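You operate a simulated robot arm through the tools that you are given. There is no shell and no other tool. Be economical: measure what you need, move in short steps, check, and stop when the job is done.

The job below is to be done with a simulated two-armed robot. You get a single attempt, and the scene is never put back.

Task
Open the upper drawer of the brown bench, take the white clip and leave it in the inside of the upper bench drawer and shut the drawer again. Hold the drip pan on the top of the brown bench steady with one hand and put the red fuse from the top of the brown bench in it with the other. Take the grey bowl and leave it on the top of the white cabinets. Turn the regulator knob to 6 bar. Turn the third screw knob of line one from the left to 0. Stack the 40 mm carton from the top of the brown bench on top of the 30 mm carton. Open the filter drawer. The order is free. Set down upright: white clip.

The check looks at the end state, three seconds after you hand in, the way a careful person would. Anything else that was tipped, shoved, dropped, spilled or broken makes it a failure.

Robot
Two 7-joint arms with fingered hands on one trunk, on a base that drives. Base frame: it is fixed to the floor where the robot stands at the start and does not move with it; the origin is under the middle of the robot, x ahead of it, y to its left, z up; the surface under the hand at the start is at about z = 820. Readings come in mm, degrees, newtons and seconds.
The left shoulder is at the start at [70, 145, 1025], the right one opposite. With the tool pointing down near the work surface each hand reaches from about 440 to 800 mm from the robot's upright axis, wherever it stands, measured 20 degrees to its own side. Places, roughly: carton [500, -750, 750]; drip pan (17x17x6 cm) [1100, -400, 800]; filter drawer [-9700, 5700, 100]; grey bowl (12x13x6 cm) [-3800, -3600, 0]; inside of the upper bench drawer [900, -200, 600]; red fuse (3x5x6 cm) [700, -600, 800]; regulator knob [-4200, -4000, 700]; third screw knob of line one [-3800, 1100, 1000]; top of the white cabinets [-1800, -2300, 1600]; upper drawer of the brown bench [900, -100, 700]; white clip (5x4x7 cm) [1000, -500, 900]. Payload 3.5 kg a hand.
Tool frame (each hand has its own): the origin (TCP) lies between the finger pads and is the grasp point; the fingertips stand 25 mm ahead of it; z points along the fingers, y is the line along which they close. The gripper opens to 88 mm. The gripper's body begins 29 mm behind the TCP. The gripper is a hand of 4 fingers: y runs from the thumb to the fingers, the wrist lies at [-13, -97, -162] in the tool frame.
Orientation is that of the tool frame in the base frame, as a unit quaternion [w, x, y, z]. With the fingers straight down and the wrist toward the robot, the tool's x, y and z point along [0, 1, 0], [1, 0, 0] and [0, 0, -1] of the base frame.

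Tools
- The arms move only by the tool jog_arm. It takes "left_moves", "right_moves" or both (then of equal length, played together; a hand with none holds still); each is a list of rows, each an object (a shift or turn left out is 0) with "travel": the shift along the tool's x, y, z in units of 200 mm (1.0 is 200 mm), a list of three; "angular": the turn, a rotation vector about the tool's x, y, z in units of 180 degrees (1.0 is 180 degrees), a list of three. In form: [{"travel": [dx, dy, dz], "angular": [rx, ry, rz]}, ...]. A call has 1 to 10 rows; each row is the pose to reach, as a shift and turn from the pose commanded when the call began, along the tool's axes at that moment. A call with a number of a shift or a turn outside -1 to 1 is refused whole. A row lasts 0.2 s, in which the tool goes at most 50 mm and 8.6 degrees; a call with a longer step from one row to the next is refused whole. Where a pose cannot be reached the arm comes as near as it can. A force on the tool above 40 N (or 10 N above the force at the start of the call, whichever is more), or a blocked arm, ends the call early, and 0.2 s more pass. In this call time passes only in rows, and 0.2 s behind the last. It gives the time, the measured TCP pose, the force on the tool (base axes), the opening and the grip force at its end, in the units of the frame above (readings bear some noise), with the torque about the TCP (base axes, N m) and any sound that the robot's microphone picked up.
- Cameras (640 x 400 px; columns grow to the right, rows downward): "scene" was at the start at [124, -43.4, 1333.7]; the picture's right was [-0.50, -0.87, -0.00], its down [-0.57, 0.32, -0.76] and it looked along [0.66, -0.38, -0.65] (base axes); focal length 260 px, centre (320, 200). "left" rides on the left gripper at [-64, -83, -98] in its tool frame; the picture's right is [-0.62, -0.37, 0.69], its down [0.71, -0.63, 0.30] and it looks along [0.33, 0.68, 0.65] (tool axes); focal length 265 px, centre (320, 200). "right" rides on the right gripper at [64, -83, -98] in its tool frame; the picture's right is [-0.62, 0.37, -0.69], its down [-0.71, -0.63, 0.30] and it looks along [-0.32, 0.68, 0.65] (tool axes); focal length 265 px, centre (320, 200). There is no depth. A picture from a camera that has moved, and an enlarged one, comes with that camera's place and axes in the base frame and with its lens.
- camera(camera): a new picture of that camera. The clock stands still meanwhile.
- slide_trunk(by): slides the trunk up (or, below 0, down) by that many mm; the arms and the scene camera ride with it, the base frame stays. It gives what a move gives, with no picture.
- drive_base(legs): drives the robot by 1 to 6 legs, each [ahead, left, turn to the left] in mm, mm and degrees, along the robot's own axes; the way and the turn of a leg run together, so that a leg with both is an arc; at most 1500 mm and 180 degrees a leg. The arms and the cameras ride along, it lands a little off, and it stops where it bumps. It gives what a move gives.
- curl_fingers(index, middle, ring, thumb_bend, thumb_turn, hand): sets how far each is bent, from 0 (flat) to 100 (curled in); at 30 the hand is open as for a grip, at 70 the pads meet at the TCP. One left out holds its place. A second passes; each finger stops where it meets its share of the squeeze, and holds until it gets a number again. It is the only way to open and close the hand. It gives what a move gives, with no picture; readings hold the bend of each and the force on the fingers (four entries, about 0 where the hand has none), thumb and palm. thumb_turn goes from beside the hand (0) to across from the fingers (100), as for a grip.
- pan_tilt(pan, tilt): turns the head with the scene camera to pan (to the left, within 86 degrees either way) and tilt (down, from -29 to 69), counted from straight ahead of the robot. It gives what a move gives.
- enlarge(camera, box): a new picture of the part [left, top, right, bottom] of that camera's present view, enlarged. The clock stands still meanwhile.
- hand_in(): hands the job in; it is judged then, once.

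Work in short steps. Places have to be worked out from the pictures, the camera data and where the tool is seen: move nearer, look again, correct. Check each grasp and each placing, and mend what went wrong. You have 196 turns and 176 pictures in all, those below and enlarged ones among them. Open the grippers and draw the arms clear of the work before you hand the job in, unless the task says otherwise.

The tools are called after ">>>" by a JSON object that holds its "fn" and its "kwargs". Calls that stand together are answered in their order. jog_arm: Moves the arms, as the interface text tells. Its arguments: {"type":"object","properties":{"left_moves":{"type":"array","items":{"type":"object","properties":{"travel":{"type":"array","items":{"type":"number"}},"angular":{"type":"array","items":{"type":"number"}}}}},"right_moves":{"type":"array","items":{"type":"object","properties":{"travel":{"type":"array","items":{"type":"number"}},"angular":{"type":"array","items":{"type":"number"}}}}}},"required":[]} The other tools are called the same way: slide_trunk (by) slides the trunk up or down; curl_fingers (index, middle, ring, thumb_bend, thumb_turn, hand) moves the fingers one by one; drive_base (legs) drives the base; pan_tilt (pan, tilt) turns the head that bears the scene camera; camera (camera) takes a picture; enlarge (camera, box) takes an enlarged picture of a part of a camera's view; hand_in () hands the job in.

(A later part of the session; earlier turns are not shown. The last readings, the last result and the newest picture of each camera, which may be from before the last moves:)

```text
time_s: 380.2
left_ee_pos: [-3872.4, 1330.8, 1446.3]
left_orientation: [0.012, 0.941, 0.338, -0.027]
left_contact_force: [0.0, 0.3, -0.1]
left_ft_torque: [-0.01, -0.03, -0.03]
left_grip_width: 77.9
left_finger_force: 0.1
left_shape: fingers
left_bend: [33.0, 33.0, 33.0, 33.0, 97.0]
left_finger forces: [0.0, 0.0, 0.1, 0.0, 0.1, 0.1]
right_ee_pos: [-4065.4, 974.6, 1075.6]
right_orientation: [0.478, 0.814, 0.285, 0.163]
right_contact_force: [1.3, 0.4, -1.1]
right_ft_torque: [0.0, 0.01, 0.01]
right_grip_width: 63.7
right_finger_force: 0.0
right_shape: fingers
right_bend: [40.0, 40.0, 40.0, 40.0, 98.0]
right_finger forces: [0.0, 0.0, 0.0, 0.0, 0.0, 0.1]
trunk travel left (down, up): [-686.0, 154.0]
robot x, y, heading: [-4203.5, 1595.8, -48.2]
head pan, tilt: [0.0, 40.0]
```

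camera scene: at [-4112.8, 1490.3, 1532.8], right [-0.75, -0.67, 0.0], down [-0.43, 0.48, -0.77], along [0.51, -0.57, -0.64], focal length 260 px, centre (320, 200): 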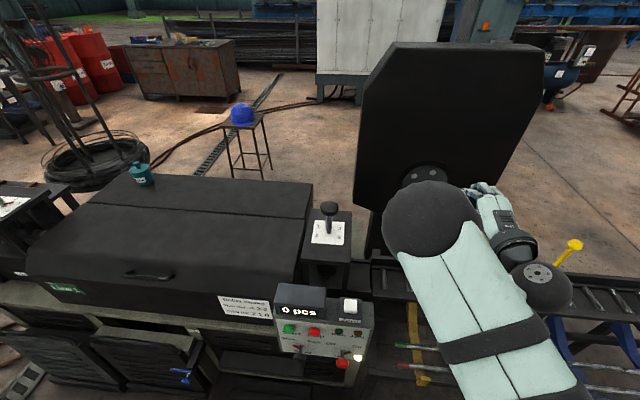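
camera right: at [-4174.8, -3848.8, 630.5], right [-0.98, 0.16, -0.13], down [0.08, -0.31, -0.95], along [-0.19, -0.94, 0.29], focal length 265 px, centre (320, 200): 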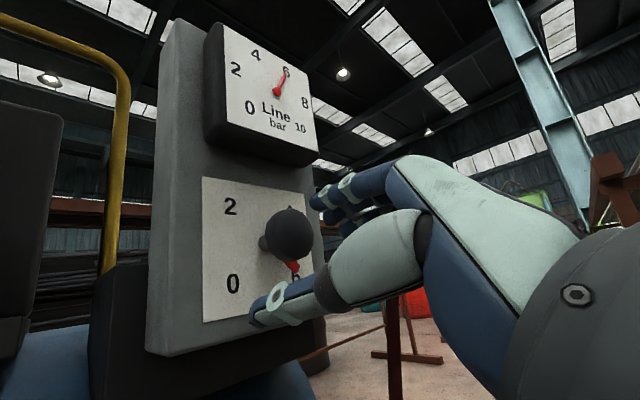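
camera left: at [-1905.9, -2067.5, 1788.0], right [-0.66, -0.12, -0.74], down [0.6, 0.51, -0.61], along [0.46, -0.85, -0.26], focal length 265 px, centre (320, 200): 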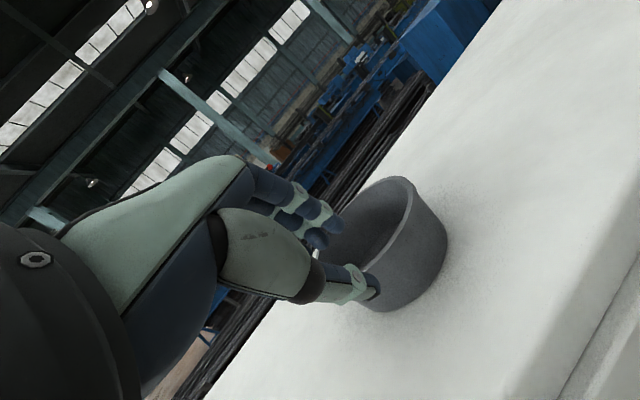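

Both views agree: knob at (−3767, 1065). I move the left hand toward it, turning it 60° clockwise for the first counter-clockwise stroke.

>>> {"fn": "jog_arm", "kwargs": {"left_moves": [{"travel": [-0.025, 0.1, 0.112], "angular": [0, 0, 0.0416]}, {"travel": [-0.05, 0.2, 0.225], "angular": [0, 0, 0.083]}, {"travel": [-0.075, 0.3, 0.337], "angular": [0, 0, 0.125]}, {"travel": [-0.1, 0.4, 0.45], "angular": [0, 0, 0.1665]}, {"travel": [-0.125, 0.5, 0.562], "angular": [0, 0, 0.208]}, {"travel": [-0.15, 0.6, 0.675], "angular": [0, 0, 0.25]}, {"travel": [-0.175, 0.7, 0.787], "angular": [0, 0, 0.2915]}, {"travel": [-0.2, 0.8, 0.9], "angular": [0, 0, 0.333]}]}}

>>> {"fn": "camera", "kwargs": {"camera": "left"}}

```text
time_s: 382.0
left_ee_pos: [-3810.4, 1170.0, 1267.9]
left_orientation: [0.023, 0.984, -0.177, -0.019]
left_contact_force: [-0.1, 0.1, 0.5]
left_ft_torque: [0.02, 0.0, -0.02]
left_grip_width: 78.1
left_finger_force: 0.1
left_shape: fingers
left_bend: [33.0, 33.0, 33.0, 33.0, 97.0]
left_finger forces: [0.0, 0.1, 0.1, 0.1, 0.0, 0.0]
right_ee_pos: [-4064.9, 972.7, 1074.8]
right_orientation: [0.477, 0.815, 0.286, 0.162]
right_contact_force: [0.8, -0.4, -0.1]
right_ft_torque: [0.02, -0.02, 0.0]
right_grip_width: 63.8
right_finger_force: 0.0
right_shape: fingers
right_bend: [40.0, 40.0, 40.0, 40.0, 98.0]
right_finger forces: [0.0, 0.1, 0.0, 0.0, 0.0, 0.1]
trunk travel left (down, up): [-686.0, 154.0]
robot x, y, heading: [-4198.6, 1589.9, -48.2]
head pan, tilt: [0.0, 40.0]
```

```text
25 pictures are left
camera left: at [-3835.9, 1273.2, 1362.1], right [-0.48, 0.53, -0.69], down [0.87, 0.33, -0.36], along [0.04, -0.78, -0.63], focal length 265 px, centre (320, 200)
```

left: 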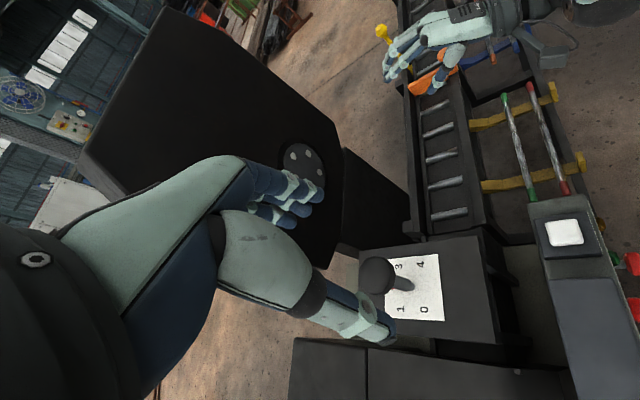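

Ray from the wrist camera again gives the cap at (−3771, 1068). I move over it to z≈1120.

>>> {"fn": "jog_arm", "kwargs": {"left_moves": [{"travel": [0.08, 0.075, 0.1]}, {"travel": [0.16, 0.15, 0.25]}, {"travel": [0.24, 0.225, 0.42]}, {"travel": [0.32, 0.3, 0.58]}, {"travel": [0.4, 0.375, 0.74]}]}}

>>> {"fn": "camera", "kwargs": {"camera": "left"}}

```text
time_s: 383.2
left_ee_pos: [-3763.7, 1097.8, 1131.6]
left_orientation: [0.025, 0.984, -0.177, -0.02]
left_contact_force: [1.8, 0.3, 0.0]
left_ft_torque: [0.02, 0.01, -0.02]
left_grip_width: 78.4
left_finger_force: 0.1
left_shape: fingers
left_bend: [33.0, 33.0, 33.0, 33.0, 97.0]
left_finger forces: [0.1, 0.0, 0.0, 0.0, 0.0, 0.0]
left hand out of reach, approached as far as the arm can: row 4, 5
right_ee_pos: [-4063.6, 975.9, 1075.7]
right_orientation: [0.478, 0.814, 0.286, 0.162]
right_contact_force: [0.8, 0.3, -0.4]
right_ft_torque: [-0.01, -0.02, 0.01]
right_grip_width: 63.9
right_finger_force: 0.0
right_shape: fingers
right_bend: [40.0, 40.0, 40.0, 40.0, 98.0]
right_finger forces: [0.0, 0.0, 0.1, 0.1, 0.1, 0.0]
trunk travel left (down, up): [-686.0, 154.0]
robot x, y, heading: [-4202.7, 1593.7, -48.2]
head pan, tilt: [0.0, 40.0]
```

```text
24 pictures are left
camera left: at [-3789.8, 1201.2, 1225.8], right [-0.49, 0.53, -0.69], down [0.87, 0.33, -0.36], along [0.04, -0.78, -0.62], focal length 265 px, centre (320, 200)
```

left: 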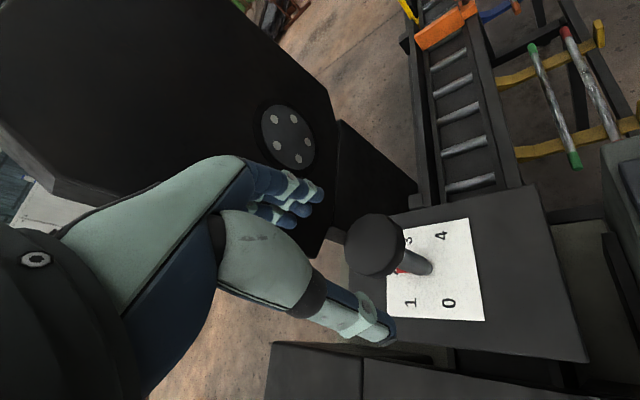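

Reach is marginal with the wrist turned so far; I move the base 30 mm closer and turn the hand back 22°, which gives more reach.

>>> {"fn": "drive_base", "kwargs": {"legs": [[30, 0, 0]]}}

>>> {"fn": "jog_arm", "kwargs": {"left_moves": [{"angular": [0, 0, -0.041]}, {"angular": [0, 0, -0.082]}, {"angular": [0, 0, -0.122]}, {"angular": [0, 0, -0.122]}]}}

```text
time_s: 384.0
left_ee_pos: [-3748.1, 1077.8, 1134.7]
left_orientation: [0.026, 0.984, -0.177, -0.017]
left_contact_force: [0.0, 1.0, -0.5]
left_ft_torque: [-0.01, 0.0, 0.0]
left_grip_width: 78.3
left_finger_force: 0.0
left_shape: fingers
left_bend: [33.0, 33.0, 33.0, 33.0, 97.0]
left_finger forces: [0.1, 0.1, 0.0, 0.1, 0.0, 0.0]
right_ee_pos: [-4047.5, 955.4, 1077.5]
right_orientation: [0.48, 0.813, 0.285, 0.164]
right_contact_force: [-0.2, -0.2, 0.3]
right_ft_torque: [0.02, 0.0, 0.01]
right_grip_width: 63.9
right_finger_force: 0.1
right_shape: fingers
right_bend: [40.0, 40.0, 40.0, 40.0, 98.0]
right_finger forces: [0.0, 0.0, 0.0, 0.0, 0.0, 0.1]
trunk travel left (down, up): [-686.0, 154.0]
robot x, y, heading: [-4182.2, 1569.2, -48.4]
head pan, tilt: [0.0, 40.0]
```

```text
time_s: 385.0
left_ee_pos: [-3744.6, 1075.9, 1131.7]
left_orientation: [0.022, 0.999, 0.014, -0.023]
left_contact_force: [0.3, -0.4, 0.5]
left_ft_torque: [-0.05, 0.01, 0.02]
left_grip_width: 78.1
left_finger_force: 0.1
left_shape: fingers
left_bend: [33.0, 33.0, 33.0, 33.0, 97.0]
left_finger forces: [0.0, 0.1, 0.1, 0.0, 0.0, 0.0]
right_ee_pos: [-4045.0, 953.9, 1076.7]
right_orientation: [0.479, 0.814, 0.285, 0.162]
right_contact_force: [0.2, 0.3, -0.4]
right_ft_torque: [-0.01, 0.03, 0.06]
right_grip_width: 63.6
right_finger_force: 0.1
right_shape: fingers
right_bend: [40.0, 40.0, 40.0, 40.0, 98.0]
right_finger forces: [0.1, 0.0, 0.0, 0.1, 0.0, 0.1]
trunk travel left (down, up): [-686.0, 154.0]
robot x, y, heading: [-4181.6, 1574.1, -48.1]
head pan, tilt: [0.0, 40.0]
```

I correct over the cap and descend to grip height (TCP z≈1040).

>>> {"fn": "jog_arm", "kwargs": {"left_moves": [{"travel": [-0.1, 0.025, 0.05]}, {"travel": [-0.1, 0.025, 0.2]}, {"travel": [-0.1, 0.025, 0.35]}, {"travel": [-0.1, 0.025, 0.46]}]}}

>>> {"fn": "camera", "kwargs": {"camera": "left"}}

>>> {"fn": "enlarge", "kwargs": {"camera": "scene", "box": [270, 160, 400, 260]}}

```text
time_s: 386.0
left_ee_pos: [-3768.9, 1063.9, 1039.5]
left_orientation: [0.02, 0.999, 0.014, -0.023]
left_contact_force: [0.3, -0.8, 0.3]
left_ft_torque: [0.0, 0.0, 0.0]
left_grip_width: 78.2
left_finger_force: 0.1
left_shape: fingers
left_bend: [33.0, 33.0, 33.0, 33.0, 97.0]
left_finger forces: [0.0, 0.1, 0.0, 0.0, 0.0, 0.0]
right_ee_pos: [-4047.2, 952.6, 1075.2]
right_orientation: [0.478, 0.815, 0.285, 0.163]
right_contact_force: [-0.3, 0.1, 0.5]
right_ft_torque: [0.01, -0.01, 0.03]
right_grip_width: 63.8
right_finger_force: 0.1
right_shape: fingers
right_bend: [40.0, 40.0, 40.0, 40.0, 98.0]
right_finger forces: [0.0, 0.0, 0.0, 0.0, 0.1, 0.0]
trunk travel left (down, up): [-686.0, 154.0]
robot x, y, heading: [-4183.3, 1567.3, -48.2]
head pan, tilt: [0.0, 40.0]
```

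```text
23 pictures are left
camera left: at [-3830.9, 1149.0, 1138.4], right [-0.66, 0.32, -0.68], down [0.68, 0.64, -0.36], along [0.31, -0.7, -0.64], focal length 265 px, centre (320, 200)
```

left: 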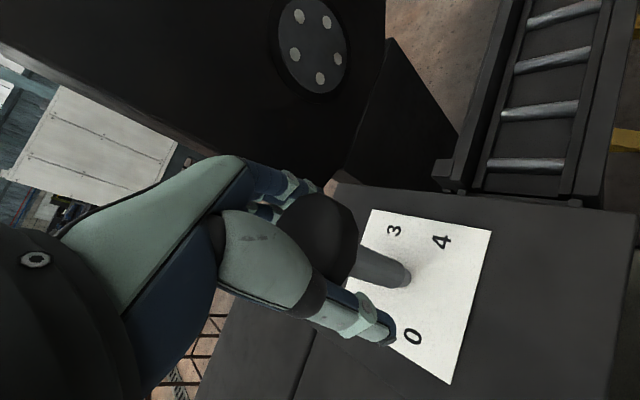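

```text
4.00 times, centred on (335, 210) of scene
camera zoom: at [-4093.2, 1467.3, 1432.8], right [-0.75, -0.67, 0.0], down [-0.43, 0.48, -0.77], along [0.51, -0.57, -0.64], focal length 1041 px, centre (260, 160)
```

zoom: 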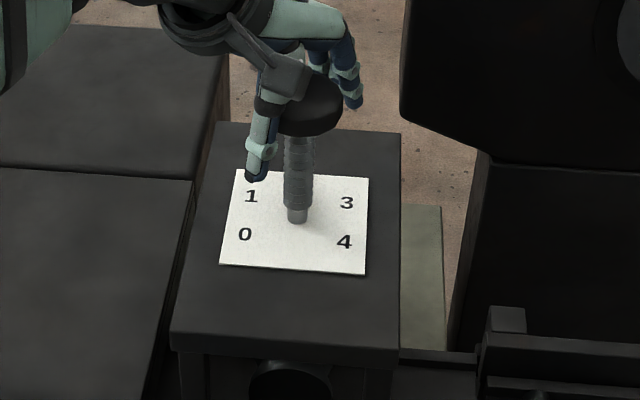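

The cap is between thumb and fingers; the pointer must go from 2 counter-clockwise via 1 to 0 (120°). I close and turn −60°.

>>> {"fn": "curl_fingers", "kwargs": {"hand": "left", "index": 70, "middle": 70, "ring": 70, "thumb_bend": 70}}

>>> {"fn": "jog_arm", "kwargs": {"left_moves": [{"angular": [0, 0, -0.0416]}, {"angular": [0, 0, -0.083]}, {"angular": [0, 0, -0.125]}, {"angular": [0, 0, -0.1665]}, {"angular": [0, 0, -0.208]}, {"angular": [0, 0, -0.25]}, {"angular": [0, 0, -0.2915]}, {"angular": [0, 0, -0.333]}]}}

>>> {"fn": "enlarge", "kwargs": {"camera": "scene", "box": [270, 160, 400, 260]}}

```text
time_s: 387.0
left_ee_pos: [-3768.2, 1068.2, 1040.6]
left_orientation: [0.02, 0.999, 0.014, -0.024]
left_contact_force: [0.5, 11.2, -6.6]
left_ft_torque: [-0.08, -0.01, -0.04]
left_grip_width: 39.1
left_finger_force: 21.0
left_shape: fingers
left_bend: [52.0, 69.0, 70.0, 54.0, 97.0]
left_finger forces: [14.6, 0.9, 0.1, 0.0, 26.6, 0.0]
right_ee_pos: [-4045.3, 954.0, 1076.3]
right_orientation: [0.48, 0.813, 0.286, 0.163]
right_contact_force: [-0.4, 0.4, 0.2]
right_ft_torque: [-0.01, 0.03, 0.0]
right_grip_width: 63.5
right_finger_force: 0.0
right_shape: fingers
right_bend: [40.0, 40.0, 40.0, 40.0, 98.0]
right_finger forces: [0.1, 0.0, 0.1, 0.0, 0.0, 0.0]
trunk travel left (down, up): [-686.0, 154.0]
robot x, y, heading: [-4181.2, 1574.0, -48.3]
head pan, tilt: [0.0, 40.0]
```

```text
time_s: 388.8
left_ee_pos: [-3767.5, 1074.8, 1039.4]
left_orientation: [0.013, 0.859, 0.51, -0.028]
left_contact_force: [-6.3, -8.8, 13.1]
left_ft_torque: [-0.01, 0.01, -0.08]
left_grip_width: 37.9
left_finger_force: 20.7
left_shape: fingers
left_bend: [49.0, 70.0, 70.0, 58.0, 94.0]
left_finger forces: [20.2, 0.0, 0.0, 0.1, 20.9, 0.0]
left hand out of reach, approached as far as the arm can: row 8
right_ee_pos: [-4050.2, 949.8, 1074.8]
right_orientation: [0.479, 0.815, 0.283, 0.164]
right_contact_force: [-0.3, 0.4, -0.1]
right_ft_torque: [0.02, -0.01, 0.0]
right_grip_width: 63.6
right_finger_force: 0.2
right_shape: fingers
right_bend: [40.0, 40.0, 40.0, 40.0, 98.0]
right_finger forces: [0.0, 0.1, 0.0, 0.1, 0.0, 0.1]
trunk travel left (down, up): [-686.0, 154.0]
robot x, y, heading: [-4186.8, 1569.7, -48.7]
head pan, tilt: [0.0, 40.0]
```

```text
4.00 times, centred on (335, 210) of scene
camera zoom: at [-4097.2, 1463.3, 1433.3], right [-0.75, -0.66, 0.0], down [-0.42, 0.48, -0.77], along [0.51, -0.57, -0.64], focal length 1041 px, centre (260, 160)
```

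zoom: 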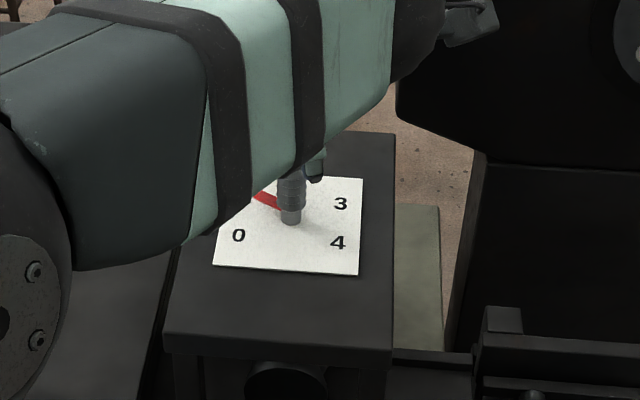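

The pointer now stands at 1. I release, turn back +60°, regrip and repeat.

>>> {"fn": "curl_fingers", "kwargs": {"hand": "left", "index": 33, "middle": 33, "ring": 33, "thumb_bend": 33}}

>>> {"fn": "jog_arm", "kwargs": {"left_moves": [{"angular": [0, 0, 0.0416]}, {"angular": [0, 0, 0.083]}, {"angular": [0, 0, 0.125]}, {"angular": [0, 0, 0.1665]}, {"angular": [0, 0, 0.208]}, {"angular": [0, 0, 0.25]}, {"angular": [0, 0, 0.2915]}, {"angular": [0, 0, 0.333]}]}}

>>> {"fn": "enlarge", "kwargs": {"camera": "scene", "box": [270, 160, 400, 260]}}

```text
time_s: 389.8
left_ee_pos: [-3766.0, 1080.0, 1034.1]
left_orientation: [0.007, 0.859, 0.512, -0.029]
left_contact_force: [0.3, 0.0, 1.0]
left_ft_torque: [0.01, -0.02, 0.0]
left_grip_width: 78.0
left_finger_force: 0.0
left_shape: fingers
left_bend: [33.0, 33.0, 33.0, 33.0, 97.0]
left_finger forces: [0.0, 0.0, 0.1, 0.0, 0.1, 0.0]
right_ee_pos: [-4046.7, 951.7, 1075.2]
right_orientation: [0.478, 0.815, 0.285, 0.163]
right_contact_force: [-0.3, -1.5, 0.2]
right_ft_torque: [0.01, 0.0, 0.02]
right_grip_width: 63.7
right_finger_force: 0.0
right_shape: fingers
right_bend: [40.0, 40.0, 40.0, 40.0, 98.0]
right_finger forces: [0.1, 0.0, 0.0, 0.1, 0.0, 0.0]
trunk travel left (down, up): [-686.0, 154.0]
robot x, y, heading: [-4182.5, 1571.7, -48.6]
head pan, tilt: [0.0, 40.0]
```

```text
time_s: 391.6
left_ee_pos: [-3767.9, 1076.4, 1034.5]
left_orientation: [0.021, 0.999, 0.011, -0.023]
left_contact_force: [0.3, -14.4, 3.6]
left_ft_torque: [0.22, 0.02, 0.1]
left_grip_width: 84.4
left_finger_force: 6.9
left_shape: fingers
left_bend: [27.0, 33.0, 33.0, 33.0, 97.0]
left_finger forces: [14.3, 0.0, 0.0, 0.1, 0.0, 0.0]
right_ee_pos: [-4045.6, 950.3, 1074.3]
right_orientation: [0.478, 0.815, 0.284, 0.163]
right_contact_force: [0.6, -0.2, -0.5]
right_ft_torque: [-0.02, -0.01, 0.02]
right_grip_width: 63.7
right_finger_force: 0.0
right_shape: fingers
right_bend: [40.0, 40.0, 40.0, 40.0, 98.0]
right_finger forces: [0.1, 0.1, 0.0, 0.1, 0.0, 0.0]
trunk travel left (down, up): [-686.0, 154.0]
robot x, y, heading: [-4184.6, 1570.2, -48.5]
head pan, tilt: [0.0, 40.0]
```

```text
4.00 times, centred on (335, 210) of scene
camera zoom: at [-4093.7, 1463.7, 1432.5], right [-0.75, -0.66, 0.0], down [-0.43, 0.48, -0.76], along [0.51, -0.57, -0.64], focal length 1041 px, centre (260, 160)
```

zoom: 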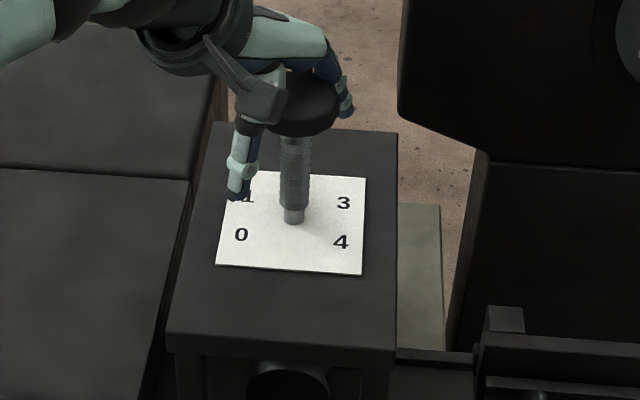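

The index dragged against the cap on the way back (pointer no longer at 1). I recentre (11 mm), grip again and repeat the stroke; afterwards I'll lift before turning back.

>>> {"fn": "jog_arm", "kwargs": {"left_moves": [{"travel": [0, 0.03, -0.01]}, {"travel": [0, 0.055, -0.02]}]}}

>>> {"fn": "curl_fingers", "kwargs": {"hand": "left", "index": 70, "middle": 70, "ring": 70, "thumb_bend": 70}}

>>> {"fn": "jog_arm", "kwargs": {"left_moves": [{"angular": [0, 0, -0.0416]}, {"angular": [0, 0, -0.083]}, {"angular": [0, 0, -0.125]}, {"angular": [0, 0, -0.1665]}, {"angular": [0, 0, -0.208]}, {"angular": [0, 0, -0.25]}, {"angular": [0, 0, -0.2915]}, {"angular": [0, 0, -0.333]}]}}

>>> {"fn": "enlarge", "kwargs": {"camera": "scene", "box": [270, 160, 400, 260]}}

```text
time_s: 392.2
left_ee_pos: [-3764.8, 1069.9, 1037.0]
left_orientation: [0.019, 0.999, 0.015, -0.023]
left_contact_force: [0.5, 0.2, 0.6]
left_ft_torque: [-0.02, -0.01, -0.03]
left_grip_width: 78.7
left_finger_force: 0.1
left_shape: fingers
left_bend: [33.0, 33.0, 33.0, 33.0, 97.0]
left_finger forces: [0.0, 0.0, 0.0, 0.0, 0.0, 0.0]
right_ee_pos: [-4045.0, 952.9, 1076.2]
right_orientation: [0.479, 0.814, 0.286, 0.163]
right_contact_force: [-0.3, 0.2, -0.8]
right_ft_torque: [0.0, -0.01, -0.01]
right_grip_width: 63.6
right_finger_force: 0.0
right_shape: fingers
right_bend: [40.0, 40.0, 40.0, 40.0, 98.0]
right_finger forces: [0.0, 0.0, 0.0, 0.0, 0.0, 0.0]
trunk travel left (down, up): [-686.0, 154.0]
robot x, y, heading: [-4183.9, 1574.0, -48.0]
head pan, tilt: [0.0, 40.0]
```

```text
time_s: 393.2
left_ee_pos: [-3764.3, 1069.3, 1037.9]
left_orientation: [0.02, 0.999, 0.015, -0.024]
left_contact_force: [2.5, 0.8, -2.5]
left_ft_torque: [0.03, 0.04, -0.01]
left_grip_width: 37.5
left_finger_force: 21.9
left_shape: fingers
left_bend: [47.0, 70.0, 70.0, 58.0, 97.0]
left_finger forces: [20.7, 0.2, 0.0, 0.1, 22.2, 0.0]
right_ee_pos: [-4045.7, 952.1, 1075.2]
right_orientation: [0.479, 0.814, 0.286, 0.163]
right_contact_force: [-0.2, -0.1, 0.3]
right_ft_torque: [0.01, 0.0, 0.03]
right_grip_width: 63.7
right_finger_force: 0.0
right_shape: fingers
right_bend: [40.0, 40.0, 40.0, 40.0, 98.0]
right_finger forces: [0.0, 0.0, 0.0, 0.0, 0.0, 0.0]
trunk travel left (down, up): [-686.0, 154.0]
robot x, y, heading: [-4186.6, 1569.5, -48.4]
head pan, tilt: [0.0, 40.0]
```

```text
time_s: 395.0
left_ee_pos: [-3764.7, 1072.5, 1038.8]
left_orientation: [0.007, 0.858, 0.512, -0.03]
left_contact_force: [-11.7, 9.7, -4.1]
left_ft_torque: [-0.16, -0.23, -0.11]
left_grip_width: 38.5
left_finger_force: 17.3
left_shape: fingers
left_bend: [53.0, 70.0, 70.0, 54.0, 98.0]
left_finger forces: [9.9, 0.0, 0.0, 0.0, 24.5, 0.0]
right_ee_pos: [-4047.0, 953.7, 1077.8]
right_orientation: [0.478, 0.814, 0.286, 0.164]
right_contact_force: [0.3, 0.2, -1.0]
right_ft_torque: [0.0, -0.01, 0.02]
right_grip_width: 63.6
right_finger_force: 0.1
right_shape: fingers
right_bend: [40.0, 40.0, 40.0, 40.0, 98.0]
right_finger forces: [0.0, 0.0, 0.0, 0.0, 0.0, 0.0]
trunk travel left (down, up): [-686.0, 154.0]
robot x, y, heading: [-4184.6, 1572.2, -48.1]
head pan, tilt: [0.0, 40.0]
```

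```text
4.00 times, centred on (335, 210) of scene
camera zoom: at [-4094.4, 1470.1, 1433.3], right [-0.75, -0.67, 0.0], down [-0.43, 0.48, -0.77], along [0.51, -0.57, -0.64], focal length 1041 px, centre (260, 160)
```

zoom: 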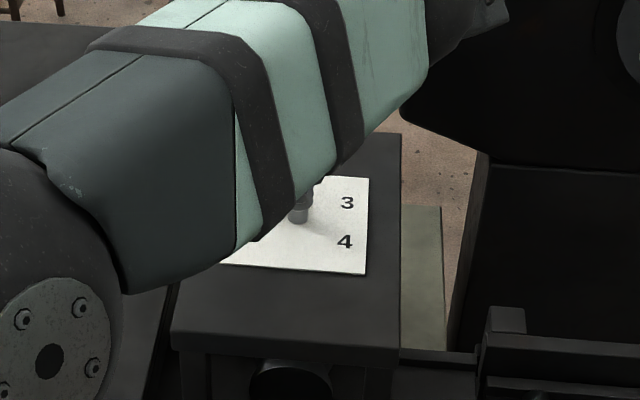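

The forearm hides the dial. I release, lift 80 mm, turn back in the air, and then look.

>>> {"fn": "curl_fingers", "kwargs": {"hand": "left", "index": 28, "middle": 30, "ring": 30, "thumb_bend": 30}}

>>> {"fn": "jog_arm", "kwargs": {"left_moves": [{"travel": [0, 0, -0.1]}, {"travel": [0, 0, -0.25]}, {"travel": [0, 0, -0.4]}, {"travel": [0, 0, -0.4]}]}}

>>> {"fn": "jog_arm", "kwargs": {"left_moves": [{"angular": [0, 0, 0.0416]}, {"angular": [0, 0, 0.083]}, {"angular": [0, 0, 0.125]}, {"angular": [0, 0, 0.1665]}, {"angular": [0, 0, 0.208]}, {"angular": [0, 0, 0.25]}, {"angular": [0, 0, 0.2915]}, {"angular": [0, 0, 0.333]}]}}

>>> {"fn": "enlarge", "kwargs": {"camera": "scene", "box": [270, 160, 400, 260]}}

```text
time_s: 396.0
left_ee_pos: [-3765.6, 1070.7, 1038.5]
left_orientation: [0.006, 0.859, 0.511, -0.031]
left_contact_force: [0.2, 0.4, 0.2]
left_ft_torque: [0.02, -0.02, 0.0]
left_grip_width: 87.2
left_finger_force: 0.1
left_shape: fingers
left_bend: [28.0, 30.0, 30.0, 30.0, 98.0]
left_finger forces: [0.0, 0.0, 0.1, 0.1, 0.0, 0.1]
right_ee_pos: [-4045.1, 951.6, 1075.9]
right_orientation: [0.479, 0.814, 0.285, 0.162]
right_contact_force: [-0.4, 0.5, 0.0]
right_ft_torque: [0.0, -0.02, -0.03]
right_grip_width: 64.0
right_finger_force: 0.1
right_shape: fingers
right_bend: [40.0, 40.0, 40.0, 40.0, 98.0]
right_finger forces: [0.0, 0.1, 0.0, 0.1, 0.1, 0.1]
trunk travel left (down, up): [-686.0, 154.0]
robot x, y, heading: [-4186.3, 1574.0, -48.2]
head pan, tilt: [0.0, 40.0]
```

```text
time_s: 397.0
left_ee_pos: [-3750.9, 1085.2, 1101.5]
left_orientation: [0.008, 0.854, 0.519, -0.04]
left_contact_force: [0.5, 0.1, -0.1]
left_ft_torque: [0.06, 0.01, 0.01]
left_grip_width: 87.4
left_finger_force: 0.1
left_shape: fingers
left_bend: [28.0, 30.0, 30.0, 30.0, 98.0]
left_finger forces: [0.0, 0.0, 0.1, 0.1, 0.0, 0.1]
left hand out of reach, approached as far as the arm can: row 1, 2, 3, 4
right_ee_pos: [-4045.9, 951.4, 1075.0]
right_orientation: [0.478, 0.815, 0.285, 0.162]
right_contact_force: [-0.1, 0.6, -0.4]
right_ft_torque: [0.02, 0.04, -0.02]
right_grip_width: 63.6
right_finger_force: 0.1
right_shape: fingers
right_bend: [40.0, 40.0, 40.0, 40.0, 98.0]
right_finger forces: [0.0, 0.0, 0.0, 0.1, 0.1, 0.0]
trunk travel left (down, up): [-686.0, 154.0]
robot x, y, heading: [-4182.2, 1569.4, -48.4]
head pan, tilt: [0.0, 40.0]
```

```text
time_s: 398.8
left_ee_pos: [-3761.6, 1080.0, 1097.1]
left_orientation: [0.021, 0.999, 0.013, -0.022]
left_contact_force: [-0.2, 0.0, 0.2]
left_ft_torque: [0.01, 0.01, 0.01]
left_grip_width: 87.2
left_finger_force: 0.1
left_shape: fingers
left_bend: [28.0, 30.0, 30.0, 30.0, 98.0]
left_finger forces: [0.1, 0.0, 0.1, 0.0, 0.0, 0.0]
right_ee_pos: [-4045.3, 952.8, 1075.8]
right_orientation: [0.479, 0.814, 0.285, 0.162]
right_contact_force: [0.7, 0.5, 0.6]
right_ft_torque: [0.02, 0.0, -0.01]
right_grip_width: 63.8
right_finger_force: 0.1
right_shape: fingers
right_bend: [40.0, 40.0, 40.0, 40.0, 98.0]
right_finger forces: [0.0, 0.1, 0.0, 0.0, 0.0, 0.0]
trunk travel left (down, up): [-686.0, 154.0]
robot x, y, heading: [-4185.0, 1571.2, -48.6]
head pan, tilt: [0.0, 40.0]
```

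```text
4.00 times, centred on (335, 210) of scene
camera zoom: at [-4092.3, 1467.6, 1432.7], right [-0.75, -0.67, 0.0], down [-0.43, 0.48, -0.77], along [0.51, -0.57, -0.64], focal length 1041 px, centre (260, 160)
```

zoom: 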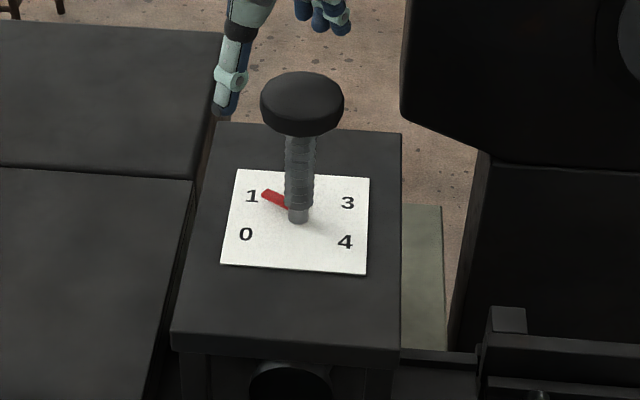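

Pointer at ≈1.2; about 78° more is needed to reach 0. I recentre over the cap (−3768, 1063) at yaw −50°, descend, grip and turn 78°.

>>> {"fn": "jog_arm", "kwargs": {"left_moves": [{"travel": [-0.02, 0.072, 0], "angular": [0, 0, 0.028]}, {"travel": [-0.02, 0.072, 0.05], "angular": [0, 0, 0.055]}, {"travel": [-0.02, 0.072, 0.17], "angular": [0, 0, 0.055]}, {"travel": [-0.02, 0.072, 0.29], "angular": [0, 0, 0.055]}]}}

>>> {"fn": "curl_fingers", "kwargs": {"hand": "left", "index": 70, "middle": 70, "ring": 70, "thumb_bend": 70}}

>>> {"fn": "jog_arm", "kwargs": {"left_moves": [{"angular": [0, 0, -0.0435]}, {"angular": [0, 0, -0.087]}, {"angular": [0, 0, -0.1305]}, {"angular": [0, 0, -0.174]}, {"angular": [0, 0, -0.2175]}, {"angular": [0, 0, -0.261]}, {"angular": [0, 0, -0.3045]}, {"angular": [0, 0, -0.348]}, {"angular": [0, 0, -0.3915]}, {"angular": [0, 0, -0.433]}]}}

```text
time_s: 399.8
left_ee_pos: [-3768.5, 1064.2, 1039.3]
left_orientation: [0.024, 0.997, -0.072, -0.02]
left_contact_force: [-0.4, 0.5, -0.5]
left_ft_torque: [0.01, 0.01, 0.03]
left_grip_width: 87.2
left_finger_force: 0.0
left_shape: fingers
left_bend: [28.0, 30.0, 30.0, 30.0, 98.0]
left_finger forces: [0.0, 0.0, 0.1, 0.1, 0.1, 0.0]
right_ee_pos: [-4045.3, 951.5, 1075.6]
right_orientation: [0.479, 0.814, 0.285, 0.163]
right_contact_force: [-0.3, 1.1, -0.8]
right_ft_torque: [0.0, 0.0, 0.01]
right_grip_width: 63.7
right_finger_force: 0.1
right_shape: fingers
right_bend: [40.0, 40.0, 40.0, 40.0, 98.0]
right_finger forces: [0.1, 0.0, 0.0, 0.1, 0.1, 0.1]
trunk travel left (down, up): [-686.0, 154.0]
robot x, y, heading: [-4181.6, 1569.3, -48.2]
head pan, tilt: [0.0, 40.0]
```

```text
time_s: 400.8
left_ee_pos: [-3767.0, 1065.9, 1040.0]
left_orientation: [0.022, 0.997, -0.073, -0.022]
left_contact_force: [4.1, 11.6, -5.0]
left_ft_torque: [-0.1, 0.01, -0.08]
left_grip_width: 38.4
left_finger_force: 21.3
left_shape: fingers
left_bend: [52.0, 70.0, 70.0, 55.0, 97.0]
left_finger forces: [14.9, 0.5, 0.1, 0.1, 27.5, 0.0]
right_ee_pos: [-4044.0, 954.7, 1077.0]
right_orientation: [0.479, 0.814, 0.286, 0.162]
right_contact_force: [-0.1, -0.7, 0.2]
right_ft_torque: [-0.01, -0.02, -0.01]
right_grip_width: 63.7
right_finger_force: 0.1
right_shape: fingers
right_bend: [40.0, 40.0, 40.0, 40.0, 98.0]
right_finger forces: [0.0, 0.1, 0.0, 0.1, 0.0, 0.0]
trunk travel left (down, up): [-686.0, 154.0]
robot x, y, heading: [-4181.4, 1565.4, -48.1]
head pan, tilt: [0.0, 40.0]
```

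```text
time_s: 403.0
left_ee_pos: [-3768.7, 1100.8, 1021.9]
left_orientation: [0.005, 0.818, 0.575, -0.03]
left_contact_force: [18.4, -1.7, 5.6]
left_ft_torque: [-0.02, 0.29, 0.29]
left_grip_width: 10.6
left_finger_force: 7.9
left_shape: fingers
left_bend: [56.0, 70.0, 70.0, 70.0, 98.0]
left_finger forces: [16.4, 0.0, 0.0, 0.0, 0.1, 0.1]
left hand out of reach, approached as far as the arm can: row 9, 10
right_ee_pos: [-4037.1, 951.3, 1074.7]
right_orientation: [0.478, 0.814, 0.288, 0.161]
right_contact_force: [0.6, -0.3, -0.4]
right_ft_torque: [0.04, 0.01, -0.04]
right_grip_width: 63.9
right_finger_force: 0.0
right_shape: fingers
right_bend: [40.0, 40.0, 40.0, 40.0, 98.0]
right_finger forces: [0.1, 0.0, 0.0, 0.0, 0.1, 0.0]
trunk travel left (down, up): [-686.0, 154.0]
robot x, y, heading: [-4181.0, 1568.7, -48.1]
head pan, tilt: [0.0, 40.0]
```

The grip slipped off near the end. I open, draw the hand away sideways from the cap, lift, and look at the dial.

>>> {"fn": "curl_fingers", "kwargs": {"hand": "left", "index": 40, "middle": 50, "ring": 50, "thumb_bend": 50}}

>>> {"fn": "jog_arm", "kwargs": {"left_moves": [{"travel": [0.1, -0.05, 0]}, {"travel": [0.25, -0.12, 0]}, {"travel": [0.4, -0.2, -0.1]}, {"travel": [0.4, -0.2, -0.3]}, {"travel": [0.4, -0.2, -0.5]}, {"travel": [0.4, -0.2, -0.7]}]}}

>>> {"fn": "enlarge", "kwargs": {"camera": "scene", "box": [270, 160, 400, 260]}}

```text
time_s: 404.0
left_ee_pos: [-3774.7, 1102.5, 1022.4]
left_orientation: [0.005, 0.819, 0.572, -0.031]
left_contact_force: [15.4, 11.3, 1.0]
left_ft_torque: [-0.38, 0.43, 0.56]
left_grip_width: 55.9
left_finger_force: 10.1
left_shape: fingers
left_bend: [36.0, 50.0, 50.0, 50.0, 98.0]
left_finger forces: [19.1, 0.1, 0.1, 0.0, 0.0, 0.0]
right_ee_pos: [-4042.3, 954.7, 1076.6]
right_orientation: [0.479, 0.814, 0.286, 0.161]
right_contact_force: [-0.5, 0.1, -0.1]
right_ft_torque: [0.0, -0.01, -0.03]
right_grip_width: 63.7
right_finger_force: 0.1
right_shape: fingers
right_bend: [40.0, 40.0, 40.0, 40.0, 98.0]
right_finger forces: [0.0, 0.0, 0.0, 0.0, 0.1, 0.0]
trunk travel left (down, up): [-686.0, 154.0]
robot x, y, heading: [-4184.4, 1570.4, -48.2]
head pan, tilt: [0.0, 40.0]
```

```text
time_s: 405.4
left_ee_pos: [-3784.1, 1195.6, 1161.7]
left_orientation: [0.004, 0.821, 0.571, -0.03]
left_contact_force: [0.3, 0.2, -0.1]
left_ft_torque: [-0.02, -0.02, 0.0]
left_grip_width: 52.3
left_finger_force: 0.1
left_shape: fingers
left_bend: [40.0, 50.0, 50.0, 50.0, 98.0]
left_finger forces: [0.0, 0.0, 0.0, 0.0, 0.0, 0.0]
right_ee_pos: [-4046.1, 953.0, 1076.6]
right_orientation: [0.479, 0.814, 0.286, 0.164]
right_contact_force: [-0.3, 0.2, -0.2]
right_ft_torque: [0.01, 0.0, 0.02]
right_grip_width: 63.7
right_finger_force: 0.1
right_shape: fingers
right_bend: [40.0, 40.0, 40.0, 40.0, 98.0]
right_finger forces: [0.0, 0.0, 0.0, 0.0, 0.0, 0.1]
trunk travel left (down, up): [-686.0, 154.0]
robot x, y, heading: [-4180.7, 1567.5, -48.4]
head pan, tilt: [0.0, 40.0]
```

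```text
4.00 times, centred on (335, 210) of scene
camera zoom: at [-4094.1, 1468.9, 1432.9], right [-0.75, -0.67, 0.0], down [-0.43, 0.48, -0.77], along [0.51, -0.57, -0.64], focal length 1041 px, centre (260, 160)
```

zoom: 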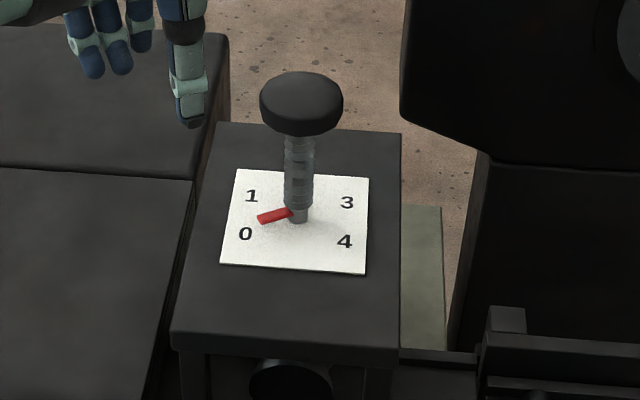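

Pointer is now about 15° short of 0. I bring the hand back over the cap at straight yaw.

>>> {"fn": "curl_fingers", "kwargs": {"hand": "left", "index": 28, "middle": 30, "ring": 30, "thumb_bend": 30}}

>>> {"fn": "jog_arm", "kwargs": {"left_moves": [{"travel": [-0.14, 0.075, 0.05], "angular": [0, 0, 0.039]}, {"travel": [-0.29, 0.15, 0.1], "angular": [0, 0, 0.078]}, {"travel": [-0.44, 0.225, 0.15], "angular": [0, 0, 0.117]}, {"travel": [-0.585, 0.303, 0.22], "angular": [0, 0, 0.155]}]}}

```text
time_s: 406.4
left_ee_pos: [-3783.1, 1194.7, 1158.6]
left_orientation: [0.004, 0.821, 0.57, -0.031]
left_contact_force: [-0.6, -0.4, 0.0]
left_ft_torque: [0.02, 0.01, -0.01]
left_grip_width: 86.9
left_finger_force: 0.2
left_shape: fingers
left_bend: [28.0, 30.0, 30.0, 30.0, 98.0]
left_finger forces: [0.0, 0.1, 0.0, 0.0, 0.1, 0.0]
right_ee_pos: [-4045.1, 952.1, 1077.0]
right_orientation: [0.478, 0.814, 0.286, 0.162]
right_contact_force: [0.6, -0.1, -0.7]
right_ft_torque: [-0.02, 0.01, -0.01]
right_grip_width: 63.9
right_finger_force: 0.0
right_shape: fingers
right_bend: [40.0, 40.0, 40.0, 40.0, 98.0]
right_finger forces: [0.0, 0.1, 0.0, 0.1, 0.0, 0.0]
trunk travel left (down, up): [-686.0, 154.0]
robot x, y, heading: [-4183.9, 1568.3, -48.4]
head pan, tilt: [0.0, 40.0]
```

```text
time_s: 407.4
left_ee_pos: [-3768.3, 1058.8, 1119.1]
left_orientation: [0.011, 0.934, 0.355, -0.028]
left_contact_force: [1.4, 0.3, -0.4]
left_ft_torque: [-0.01, 0.05, 0.0]
left_grip_width: 87.1
left_finger_force: 0.1
left_shape: fingers
left_bend: [28.0, 30.0, 30.0, 30.0, 98.0]
left_finger forces: [0.0, 0.0, 0.0, 0.0, 0.1, 0.1]
right_ee_pos: [-4044.7, 950.0, 1074.1]
right_orientation: [0.478, 0.815, 0.285, 0.162]
right_contact_force: [0.2, 0.4, -0.3]
right_ft_torque: [-0.01, -0.02, 0.02]
right_grip_width: 63.7
right_finger_force: 0.0
right_shape: fingers
right_bend: [40.0, 40.0, 40.0, 40.0, 98.0]
right_finger forces: [0.0, 0.0, 0.0, 0.0, 0.0, 0.0]
trunk travel left (down, up): [-686.0, 154.0]
robot x, y, heading: [-4185.5, 1567.9, -48.3]
head pan, tilt: [0.0, 40.0]
```

Small correction, descend, grip and turn 17° counter-clockwise.

>>> {"fn": "jog_arm", "kwargs": {"left_moves": [{"travel": [0.042, -0.018, 0.1]}, {"travel": [0.042, -0.018, 0.25]}, {"travel": [0.042, -0.018, 0.39]}]}}

>>> {"fn": "curl_fingers", "kwargs": {"hand": "left", "index": 70, "middle": 70, "ring": 70, "thumb_bend": 70}}

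>>> {"fn": "jog_arm", "kwargs": {"left_moves": [{"angular": [0, 0, -0.03]}, {"angular": [0, 0, -0.06]}, {"angular": [0, 0, -0.095]}]}}

>>> {"fn": "curl_fingers", "kwargs": {"hand": "left", "index": 28, "middle": 30, "ring": 30, "thumb_bend": 30}}

>>> {"fn": "jog_arm", "kwargs": {"left_moves": [{"travel": [0, 0, -0.1]}, {"travel": [0, 0, -0.25]}, {"travel": [0, 0, -0.45]}, {"travel": [0, 0, -0.65]}]}}

>>> {"fn": "enlarge", "kwargs": {"camera": "scene", "box": [270, 160, 400, 260]}}

```text
time_s: 408.2
left_ee_pos: [-3768.7, 1066.9, 1040.2]
left_orientation: [0.012, 0.934, 0.356, -0.028]
left_contact_force: [0.3, 0.2, 0.3]
left_ft_torque: [0.0, 0.04, 0.03]
left_grip_width: 87.0
left_finger_force: 0.0
left_shape: fingers
left_bend: [28.0, 30.0, 30.0, 30.0, 98.0]
left_finger forces: [0.1, 0.0, 0.2, 0.1, 0.1, 0.0]
right_ee_pos: [-4046.7, 951.5, 1074.5]
right_orientation: [0.479, 0.814, 0.285, 0.163]
right_contact_force: [0.0, 0.2, -0.4]
right_ft_torque: [0.0, 0.03, -0.02]
right_grip_width: 63.7
right_finger_force: 0.1
right_shape: fingers
right_bend: [40.0, 40.0, 40.0, 40.0, 98.0]
right_finger forces: [0.0, 0.0, 0.0, 0.0, 0.0, 0.0]
trunk travel left (down, up): [-686.0, 154.0]
robot x, y, heading: [-4183.0, 1570.0, -48.5]
head pan, tilt: [0.0, 40.0]
```

```text
time_s: 409.2
left_ee_pos: [-3769.2, 1067.7, 1042.3]
left_orientation: [0.011, 0.934, 0.356, -0.028]
left_contact_force: [-5.4, 7.3, -5.5]
left_ft_torque: [0.02, -0.03, -0.08]
left_grip_width: 37.6
left_finger_force: 20.6
left_shape: fingers
left_bend: [53.0, 68.0, 70.0, 55.0, 97.0]
left_finger forces: [14.2, 1.7, 0.1, 0.0, 25.0, 0.1]
right_ee_pos: [-4047.0, 953.3, 1077.2]
right_orientation: [0.48, 0.814, 0.285, 0.163]
right_contact_force: [-0.7, -0.9, -0.1]
right_ft_torque: [-0.02, -0.05, -0.02]
right_grip_width: 63.4
right_finger_force: 0.0
right_shape: fingers
right_bend: [40.0, 40.0, 40.0, 40.0, 98.0]
right_finger forces: [0.0, 0.0, 0.0, 0.0, 0.1, 0.0]
trunk travel left (down, up): [-686.0, 154.0]
robot x, y, heading: [-4184.6, 1572.7, -48.2]
head pan, tilt: [0.0, 40.0]
```

```text
time_s: 410.0
left_ee_pos: [-3766.2, 1068.4, 1042.2]
left_orientation: [0.006, 0.869, 0.494, -0.034]
left_contact_force: [-14.6, 7.9, -11.1]
left_ft_torque: [-0.14, -0.2, -0.57]
left_grip_width: 39.2
left_finger_force: 20.9
left_shape: fingers
left_bend: [57.0, 70.0, 70.0, 51.0, 100.0]
left_finger forces: [13.2, 0.1, 0.0, 0.0, 27.6, 0.0]
right_ee_pos: [-4047.3, 953.0, 1076.1]
right_orientation: [0.479, 0.814, 0.285, 0.163]
right_contact_force: [0.0, 0.1, 0.1]
right_ft_torque: [0.01, 0.0, -0.01]
right_grip_width: 63.9
right_finger_force: 0.1
right_shape: fingers
right_bend: [40.0, 40.0, 40.0, 40.0, 98.0]
right_finger forces: [0.0, 0.1, 0.0, 0.0, 0.0, 0.0]
trunk travel left (down, up): [-686.0, 154.0]
robot x, y, heading: [-4186.5, 1569.7, -48.0]
head pan, tilt: [0.0, 40.0]
```

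```text
time_s: 411.0
left_ee_pos: [-3763.1, 1068.6, 1042.7]
left_orientation: [0.008, 0.869, 0.495, -0.032]
left_contact_force: [0.6, 0.0, -0.3]
left_ft_torque: [0.03, -0.02, 0.02]
left_grip_width: 87.6
left_finger_force: 0.1
left_shape: fingers
left_bend: [28.0, 30.0, 30.0, 30.0, 98.0]
left_finger forces: [0.1, 0.1, 0.0, 0.0, 0.1, 0.0]
right_ee_pos: [-4046.0, 953.2, 1076.0]
right_orientation: [0.478, 0.814, 0.286, 0.164]
right_contact_force: [0.8, -0.3, -0.2]
right_ft_torque: [-0.02, 0.0, -0.01]
right_grip_width: 63.8
right_finger_force: 0.1
right_shape: fingers
right_bend: [40.0, 40.0, 40.0, 40.0, 98.0]
right_finger forces: [0.0, 0.0, 0.1, 0.1, 0.0, 0.0]
trunk travel left (down, up): [-686.0, 154.0]
robot x, y, heading: [-4182.5, 1569.4, -48.3]
head pan, tilt: [0.0, 40.0]
```

```text
time_s: 412.0
left_ee_pos: [-3741.6, 1071.5, 1163.7]
left_orientation: [0.039, 0.864, 0.497, -0.078]
left_contact_force: [0.1, -0.7, 0.7]
left_ft_torque: [0.05, -0.04, 0.03]
left_grip_width: 87.5
left_finger_force: 0.0
left_shape: fingers
left_bend: [28.0, 30.0, 30.0, 30.0, 98.0]
left_finger forces: [0.0, 0.0, 0.0, 0.0, 0.0, 0.1]
left hand out of reach, approached as far as the arm can: row 2, 3, 4
right_ee_pos: [-4044.9, 951.9, 1075.9]
right_orientation: [0.478, 0.814, 0.285, 0.163]
right_contact_force: [-0.3, 0.6, 0.3]
right_ft_torque: [-0.01, -0.01, 0.02]
right_grip_width: 63.7
right_finger_force: 0.1
right_shape: fingers
right_bend: [40.0, 40.0, 40.0, 40.0, 98.0]
right_finger forces: [0.0, 0.1, 0.0, 0.1, 0.1, 0.0]
trunk travel left (down, up): [-686.0, 154.0]
robot x, y, heading: [-4183.5, 1570.1, -48.2]
head pan, tilt: [0.0, 40.0]
```

```text
4.00 times, centred on (335, 210) of scene
camera zoom: at [-4092.8, 1468.4, 1432.8], right [-0.75, -0.67, 0.0], down [-0.43, 0.48, -0.77], along [0.51, -0.57, -0.64], focal length 1041 px, centre (260, 160)
```

zoom: 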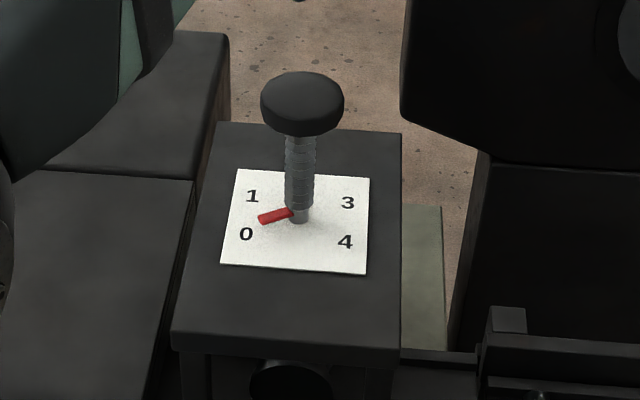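

The knob resisted with 0.57 N·m at the end: it is on its stop and the pointer (accounting for its height) aligns with 0. I back off and turn around to find the way to the filter drawer.

>>> {"fn": "drive_base", "kwargs": {"legs": [[-330, 0, 0], [0, 0, 175]]}}

>>> {"fn": "pan_tilt", "kwargs": {"pan": 10, "tilt": 20}}

>>> {"fn": "camera", "kwargs": {"camera": "scene"}}

```text
time_s: 421.3
left_ee_pos: [-4785.1, 2379.3, 1157.3]
left_orientation: [0.076, -0.439, 0.895, 0.028]
left_contact_force: [-0.4, 0.1, 0.1]
left_ft_torque: [0.01, 0.0, -0.01]
left_grip_width: 87.4
left_finger_force: 0.1
left_shape: fingers
left_bend: [28.0, 30.0, 30.0, 30.0, 98.0]
left_finger forces: [0.1, 0.1, 0.0, 0.0, 0.1, 0.0]
right_ee_pos: [-4466.8, 2456.2, 1077.0]
right_orientation: [-0.13, -0.23, 0.832, 0.488]
right_contact_force: [0.2, 0.1, -0.5]
right_ft_torque: [0.04, -0.01, -0.02]
right_grip_width: 63.8
right_finger_force: 0.2
right_shape: fingers
right_bend: [40.0, 40.0, 40.0, 40.0, 98.0]
right_finger forces: [0.0, 0.0, 0.0, 0.0, 0.1, 0.0]
trunk travel left (down, up): [-686.0, 154.0]
robot x, y, heading: [-4410.8, 1824.4, 124.0]
head pan, tilt: [0.0, 40.0]
```

```text
time_s: 422.1
left_ee_pos: [-4788.9, 2379.6, 1156.4]
left_orientation: [0.079, -0.442, 0.893, 0.029]
left_contact_force: [-0.2, -0.6, 0.4]
left_ft_torque: [0.01, -0.01, -0.02]
left_grip_width: 87.3
left_finger_force: 0.0
left_shape: fingers
left_bend: [28.0, 30.0, 30.0, 30.0, 98.0]
left_finger forces: [0.0, 0.0, 0.1, 0.1, 0.0, 0.0]
right_ee_pos: [-4467.4, 2456.0, 1076.4]
right_orientation: [-0.131, -0.231, 0.832, 0.488]
right_contact_force: [-0.2, 0.0, -0.2]
right_ft_torque: [0.0, -0.04, -0.01]
right_grip_width: 63.6
right_finger_force: 0.1
right_shape: fingers
right_bend: [40.0, 40.0, 40.0, 40.0, 98.0]
right_finger forces: [0.0, 0.1, 0.0, 0.0, 0.1, 0.0]
trunk travel left (down, up): [-686.0, 154.0]
robot x, y, heading: [-4414.0, 1819.9, 124.0]
head pan, tilt: [10.0, 20.0]
```

```text
15 pictures are left
camera scene: at [-4504.9, 1932.8, 1464.1], right [0.72, 0.7, 0.0], down [0.24, -0.25, -0.94], along [-0.65, 0.68, -0.34], focal length 260 px, centre (320, 200)
```

scene: 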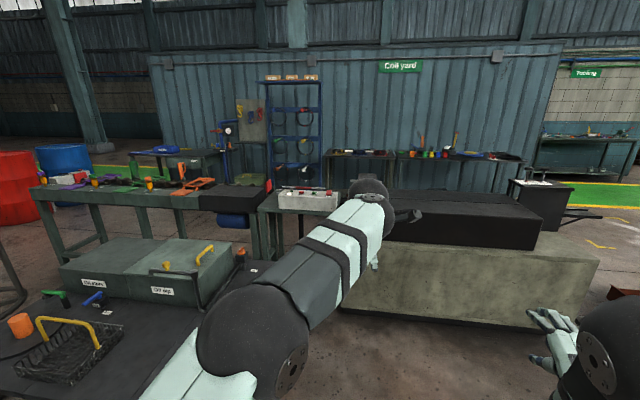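

The direct way is blocked by a second line and tables; I plan around to the south-west: first to (−5800, 500), then (−7200, 750), then look.

>>> {"fn": "drive_base", "kwargs": {"legs": [[0, 0, 99.6], [1000, 0, 0], [914, 0, 0], [0, 0, -53.7], [1422, 0, 0]]}}

>>> {"fn": "pan_tilt", "kwargs": {"pan": -15, "tilt": 18}}

>>> {"fn": "camera", "kwargs": {"camera": "scene"}}

```text
time_s: 445.2
left_ee_pos: [-7856.5, 805.1, 1157.1]
left_orientation: [-0.06, 0.758, -0.647, -0.058]
left_contact_force: [0.7, -0.2, -0.1]
left_ft_torque: [0.0, -0.01, 0.0]
left_grip_width: 87.5
left_finger_force: 0.1
left_shape: fingers
left_bend: [28.0, 30.0, 30.0, 30.0, 98.0]
left_finger forces: [0.1, 0.0, 0.0, 0.1, 0.1, 0.0]
right_ee_pos: [-7691.5, 1091.2, 1076.4]
right_orientation: [-0.313, -0.54, 0.673, 0.397]
right_contact_force: [0.1, 0.3, 0.7]
right_ft_torque: [0.0, -0.02, -0.04]
right_grip_width: 63.6
right_finger_force: 0.1
right_shape: fingers
right_bend: [40.0, 40.0, 40.0, 40.0, 98.0]
right_finger forces: [0.0, 0.0, 0.1, 0.0, 0.1, 0.0]
trunk travel left (down, up): [-686.0, 154.0]
robot x, y, heading: [-7192.9, 697.6, 170.4]
head pan, tilt: [10.0, 20.0]
```

```text
time_s: 446.1
left_ee_pos: [-7855.9, 804.2, 1157.6]
left_orientation: [-0.061, 0.758, -0.646, -0.057]
left_contact_force: [-0.4, -0.1, 0.3]
left_ft_torque: [-0.01, -0.01, -0.02]
left_grip_width: 87.6
left_finger_force: 0.1
left_shape: fingers
left_bend: [28.0, 30.0, 30.0, 30.0, 98.0]
left_finger forces: [0.0, 0.0, 0.0, 0.0, 0.0, 0.1]
right_ee_pos: [-7689.8, 1092.2, 1075.9]
right_orientation: [-0.312, -0.539, 0.674, 0.397]
right_contact_force: [0.2, 0.2, 0.2]
right_ft_torque: [-0.01, 0.01, 0.03]
right_grip_width: 63.7
right_finger_force: 0.0
right_shape: fingers
right_bend: [40.0, 40.0, 40.0, 40.0, 98.0]
right_finger forces: [0.0, 0.0, 0.0, 0.0, 0.1, 0.0]
trunk travel left (down, up): [-686.0, 154.0]
robot x, y, heading: [-7196.7, 693.7, 170.4]
head pan, tilt: [-15.0, 18.0]
```

```text
14 pictures are left
camera scene: at [-7330.4, 741.8, 1467.4], right [0.42, 0.91, 0.0], down [0.28, -0.13, -0.95], along [-0.87, 0.39, -0.31], focal length 260 px, centre (320, 200)
```

scene: 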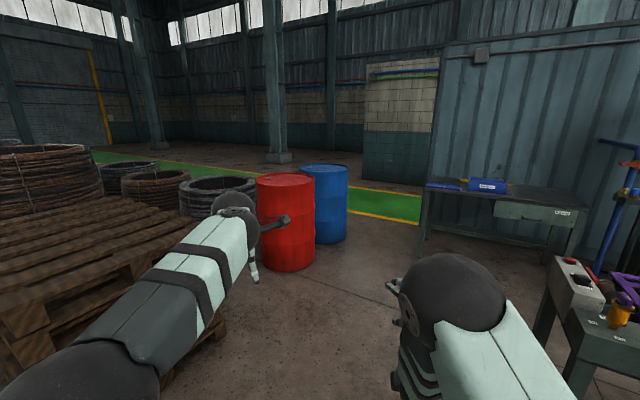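

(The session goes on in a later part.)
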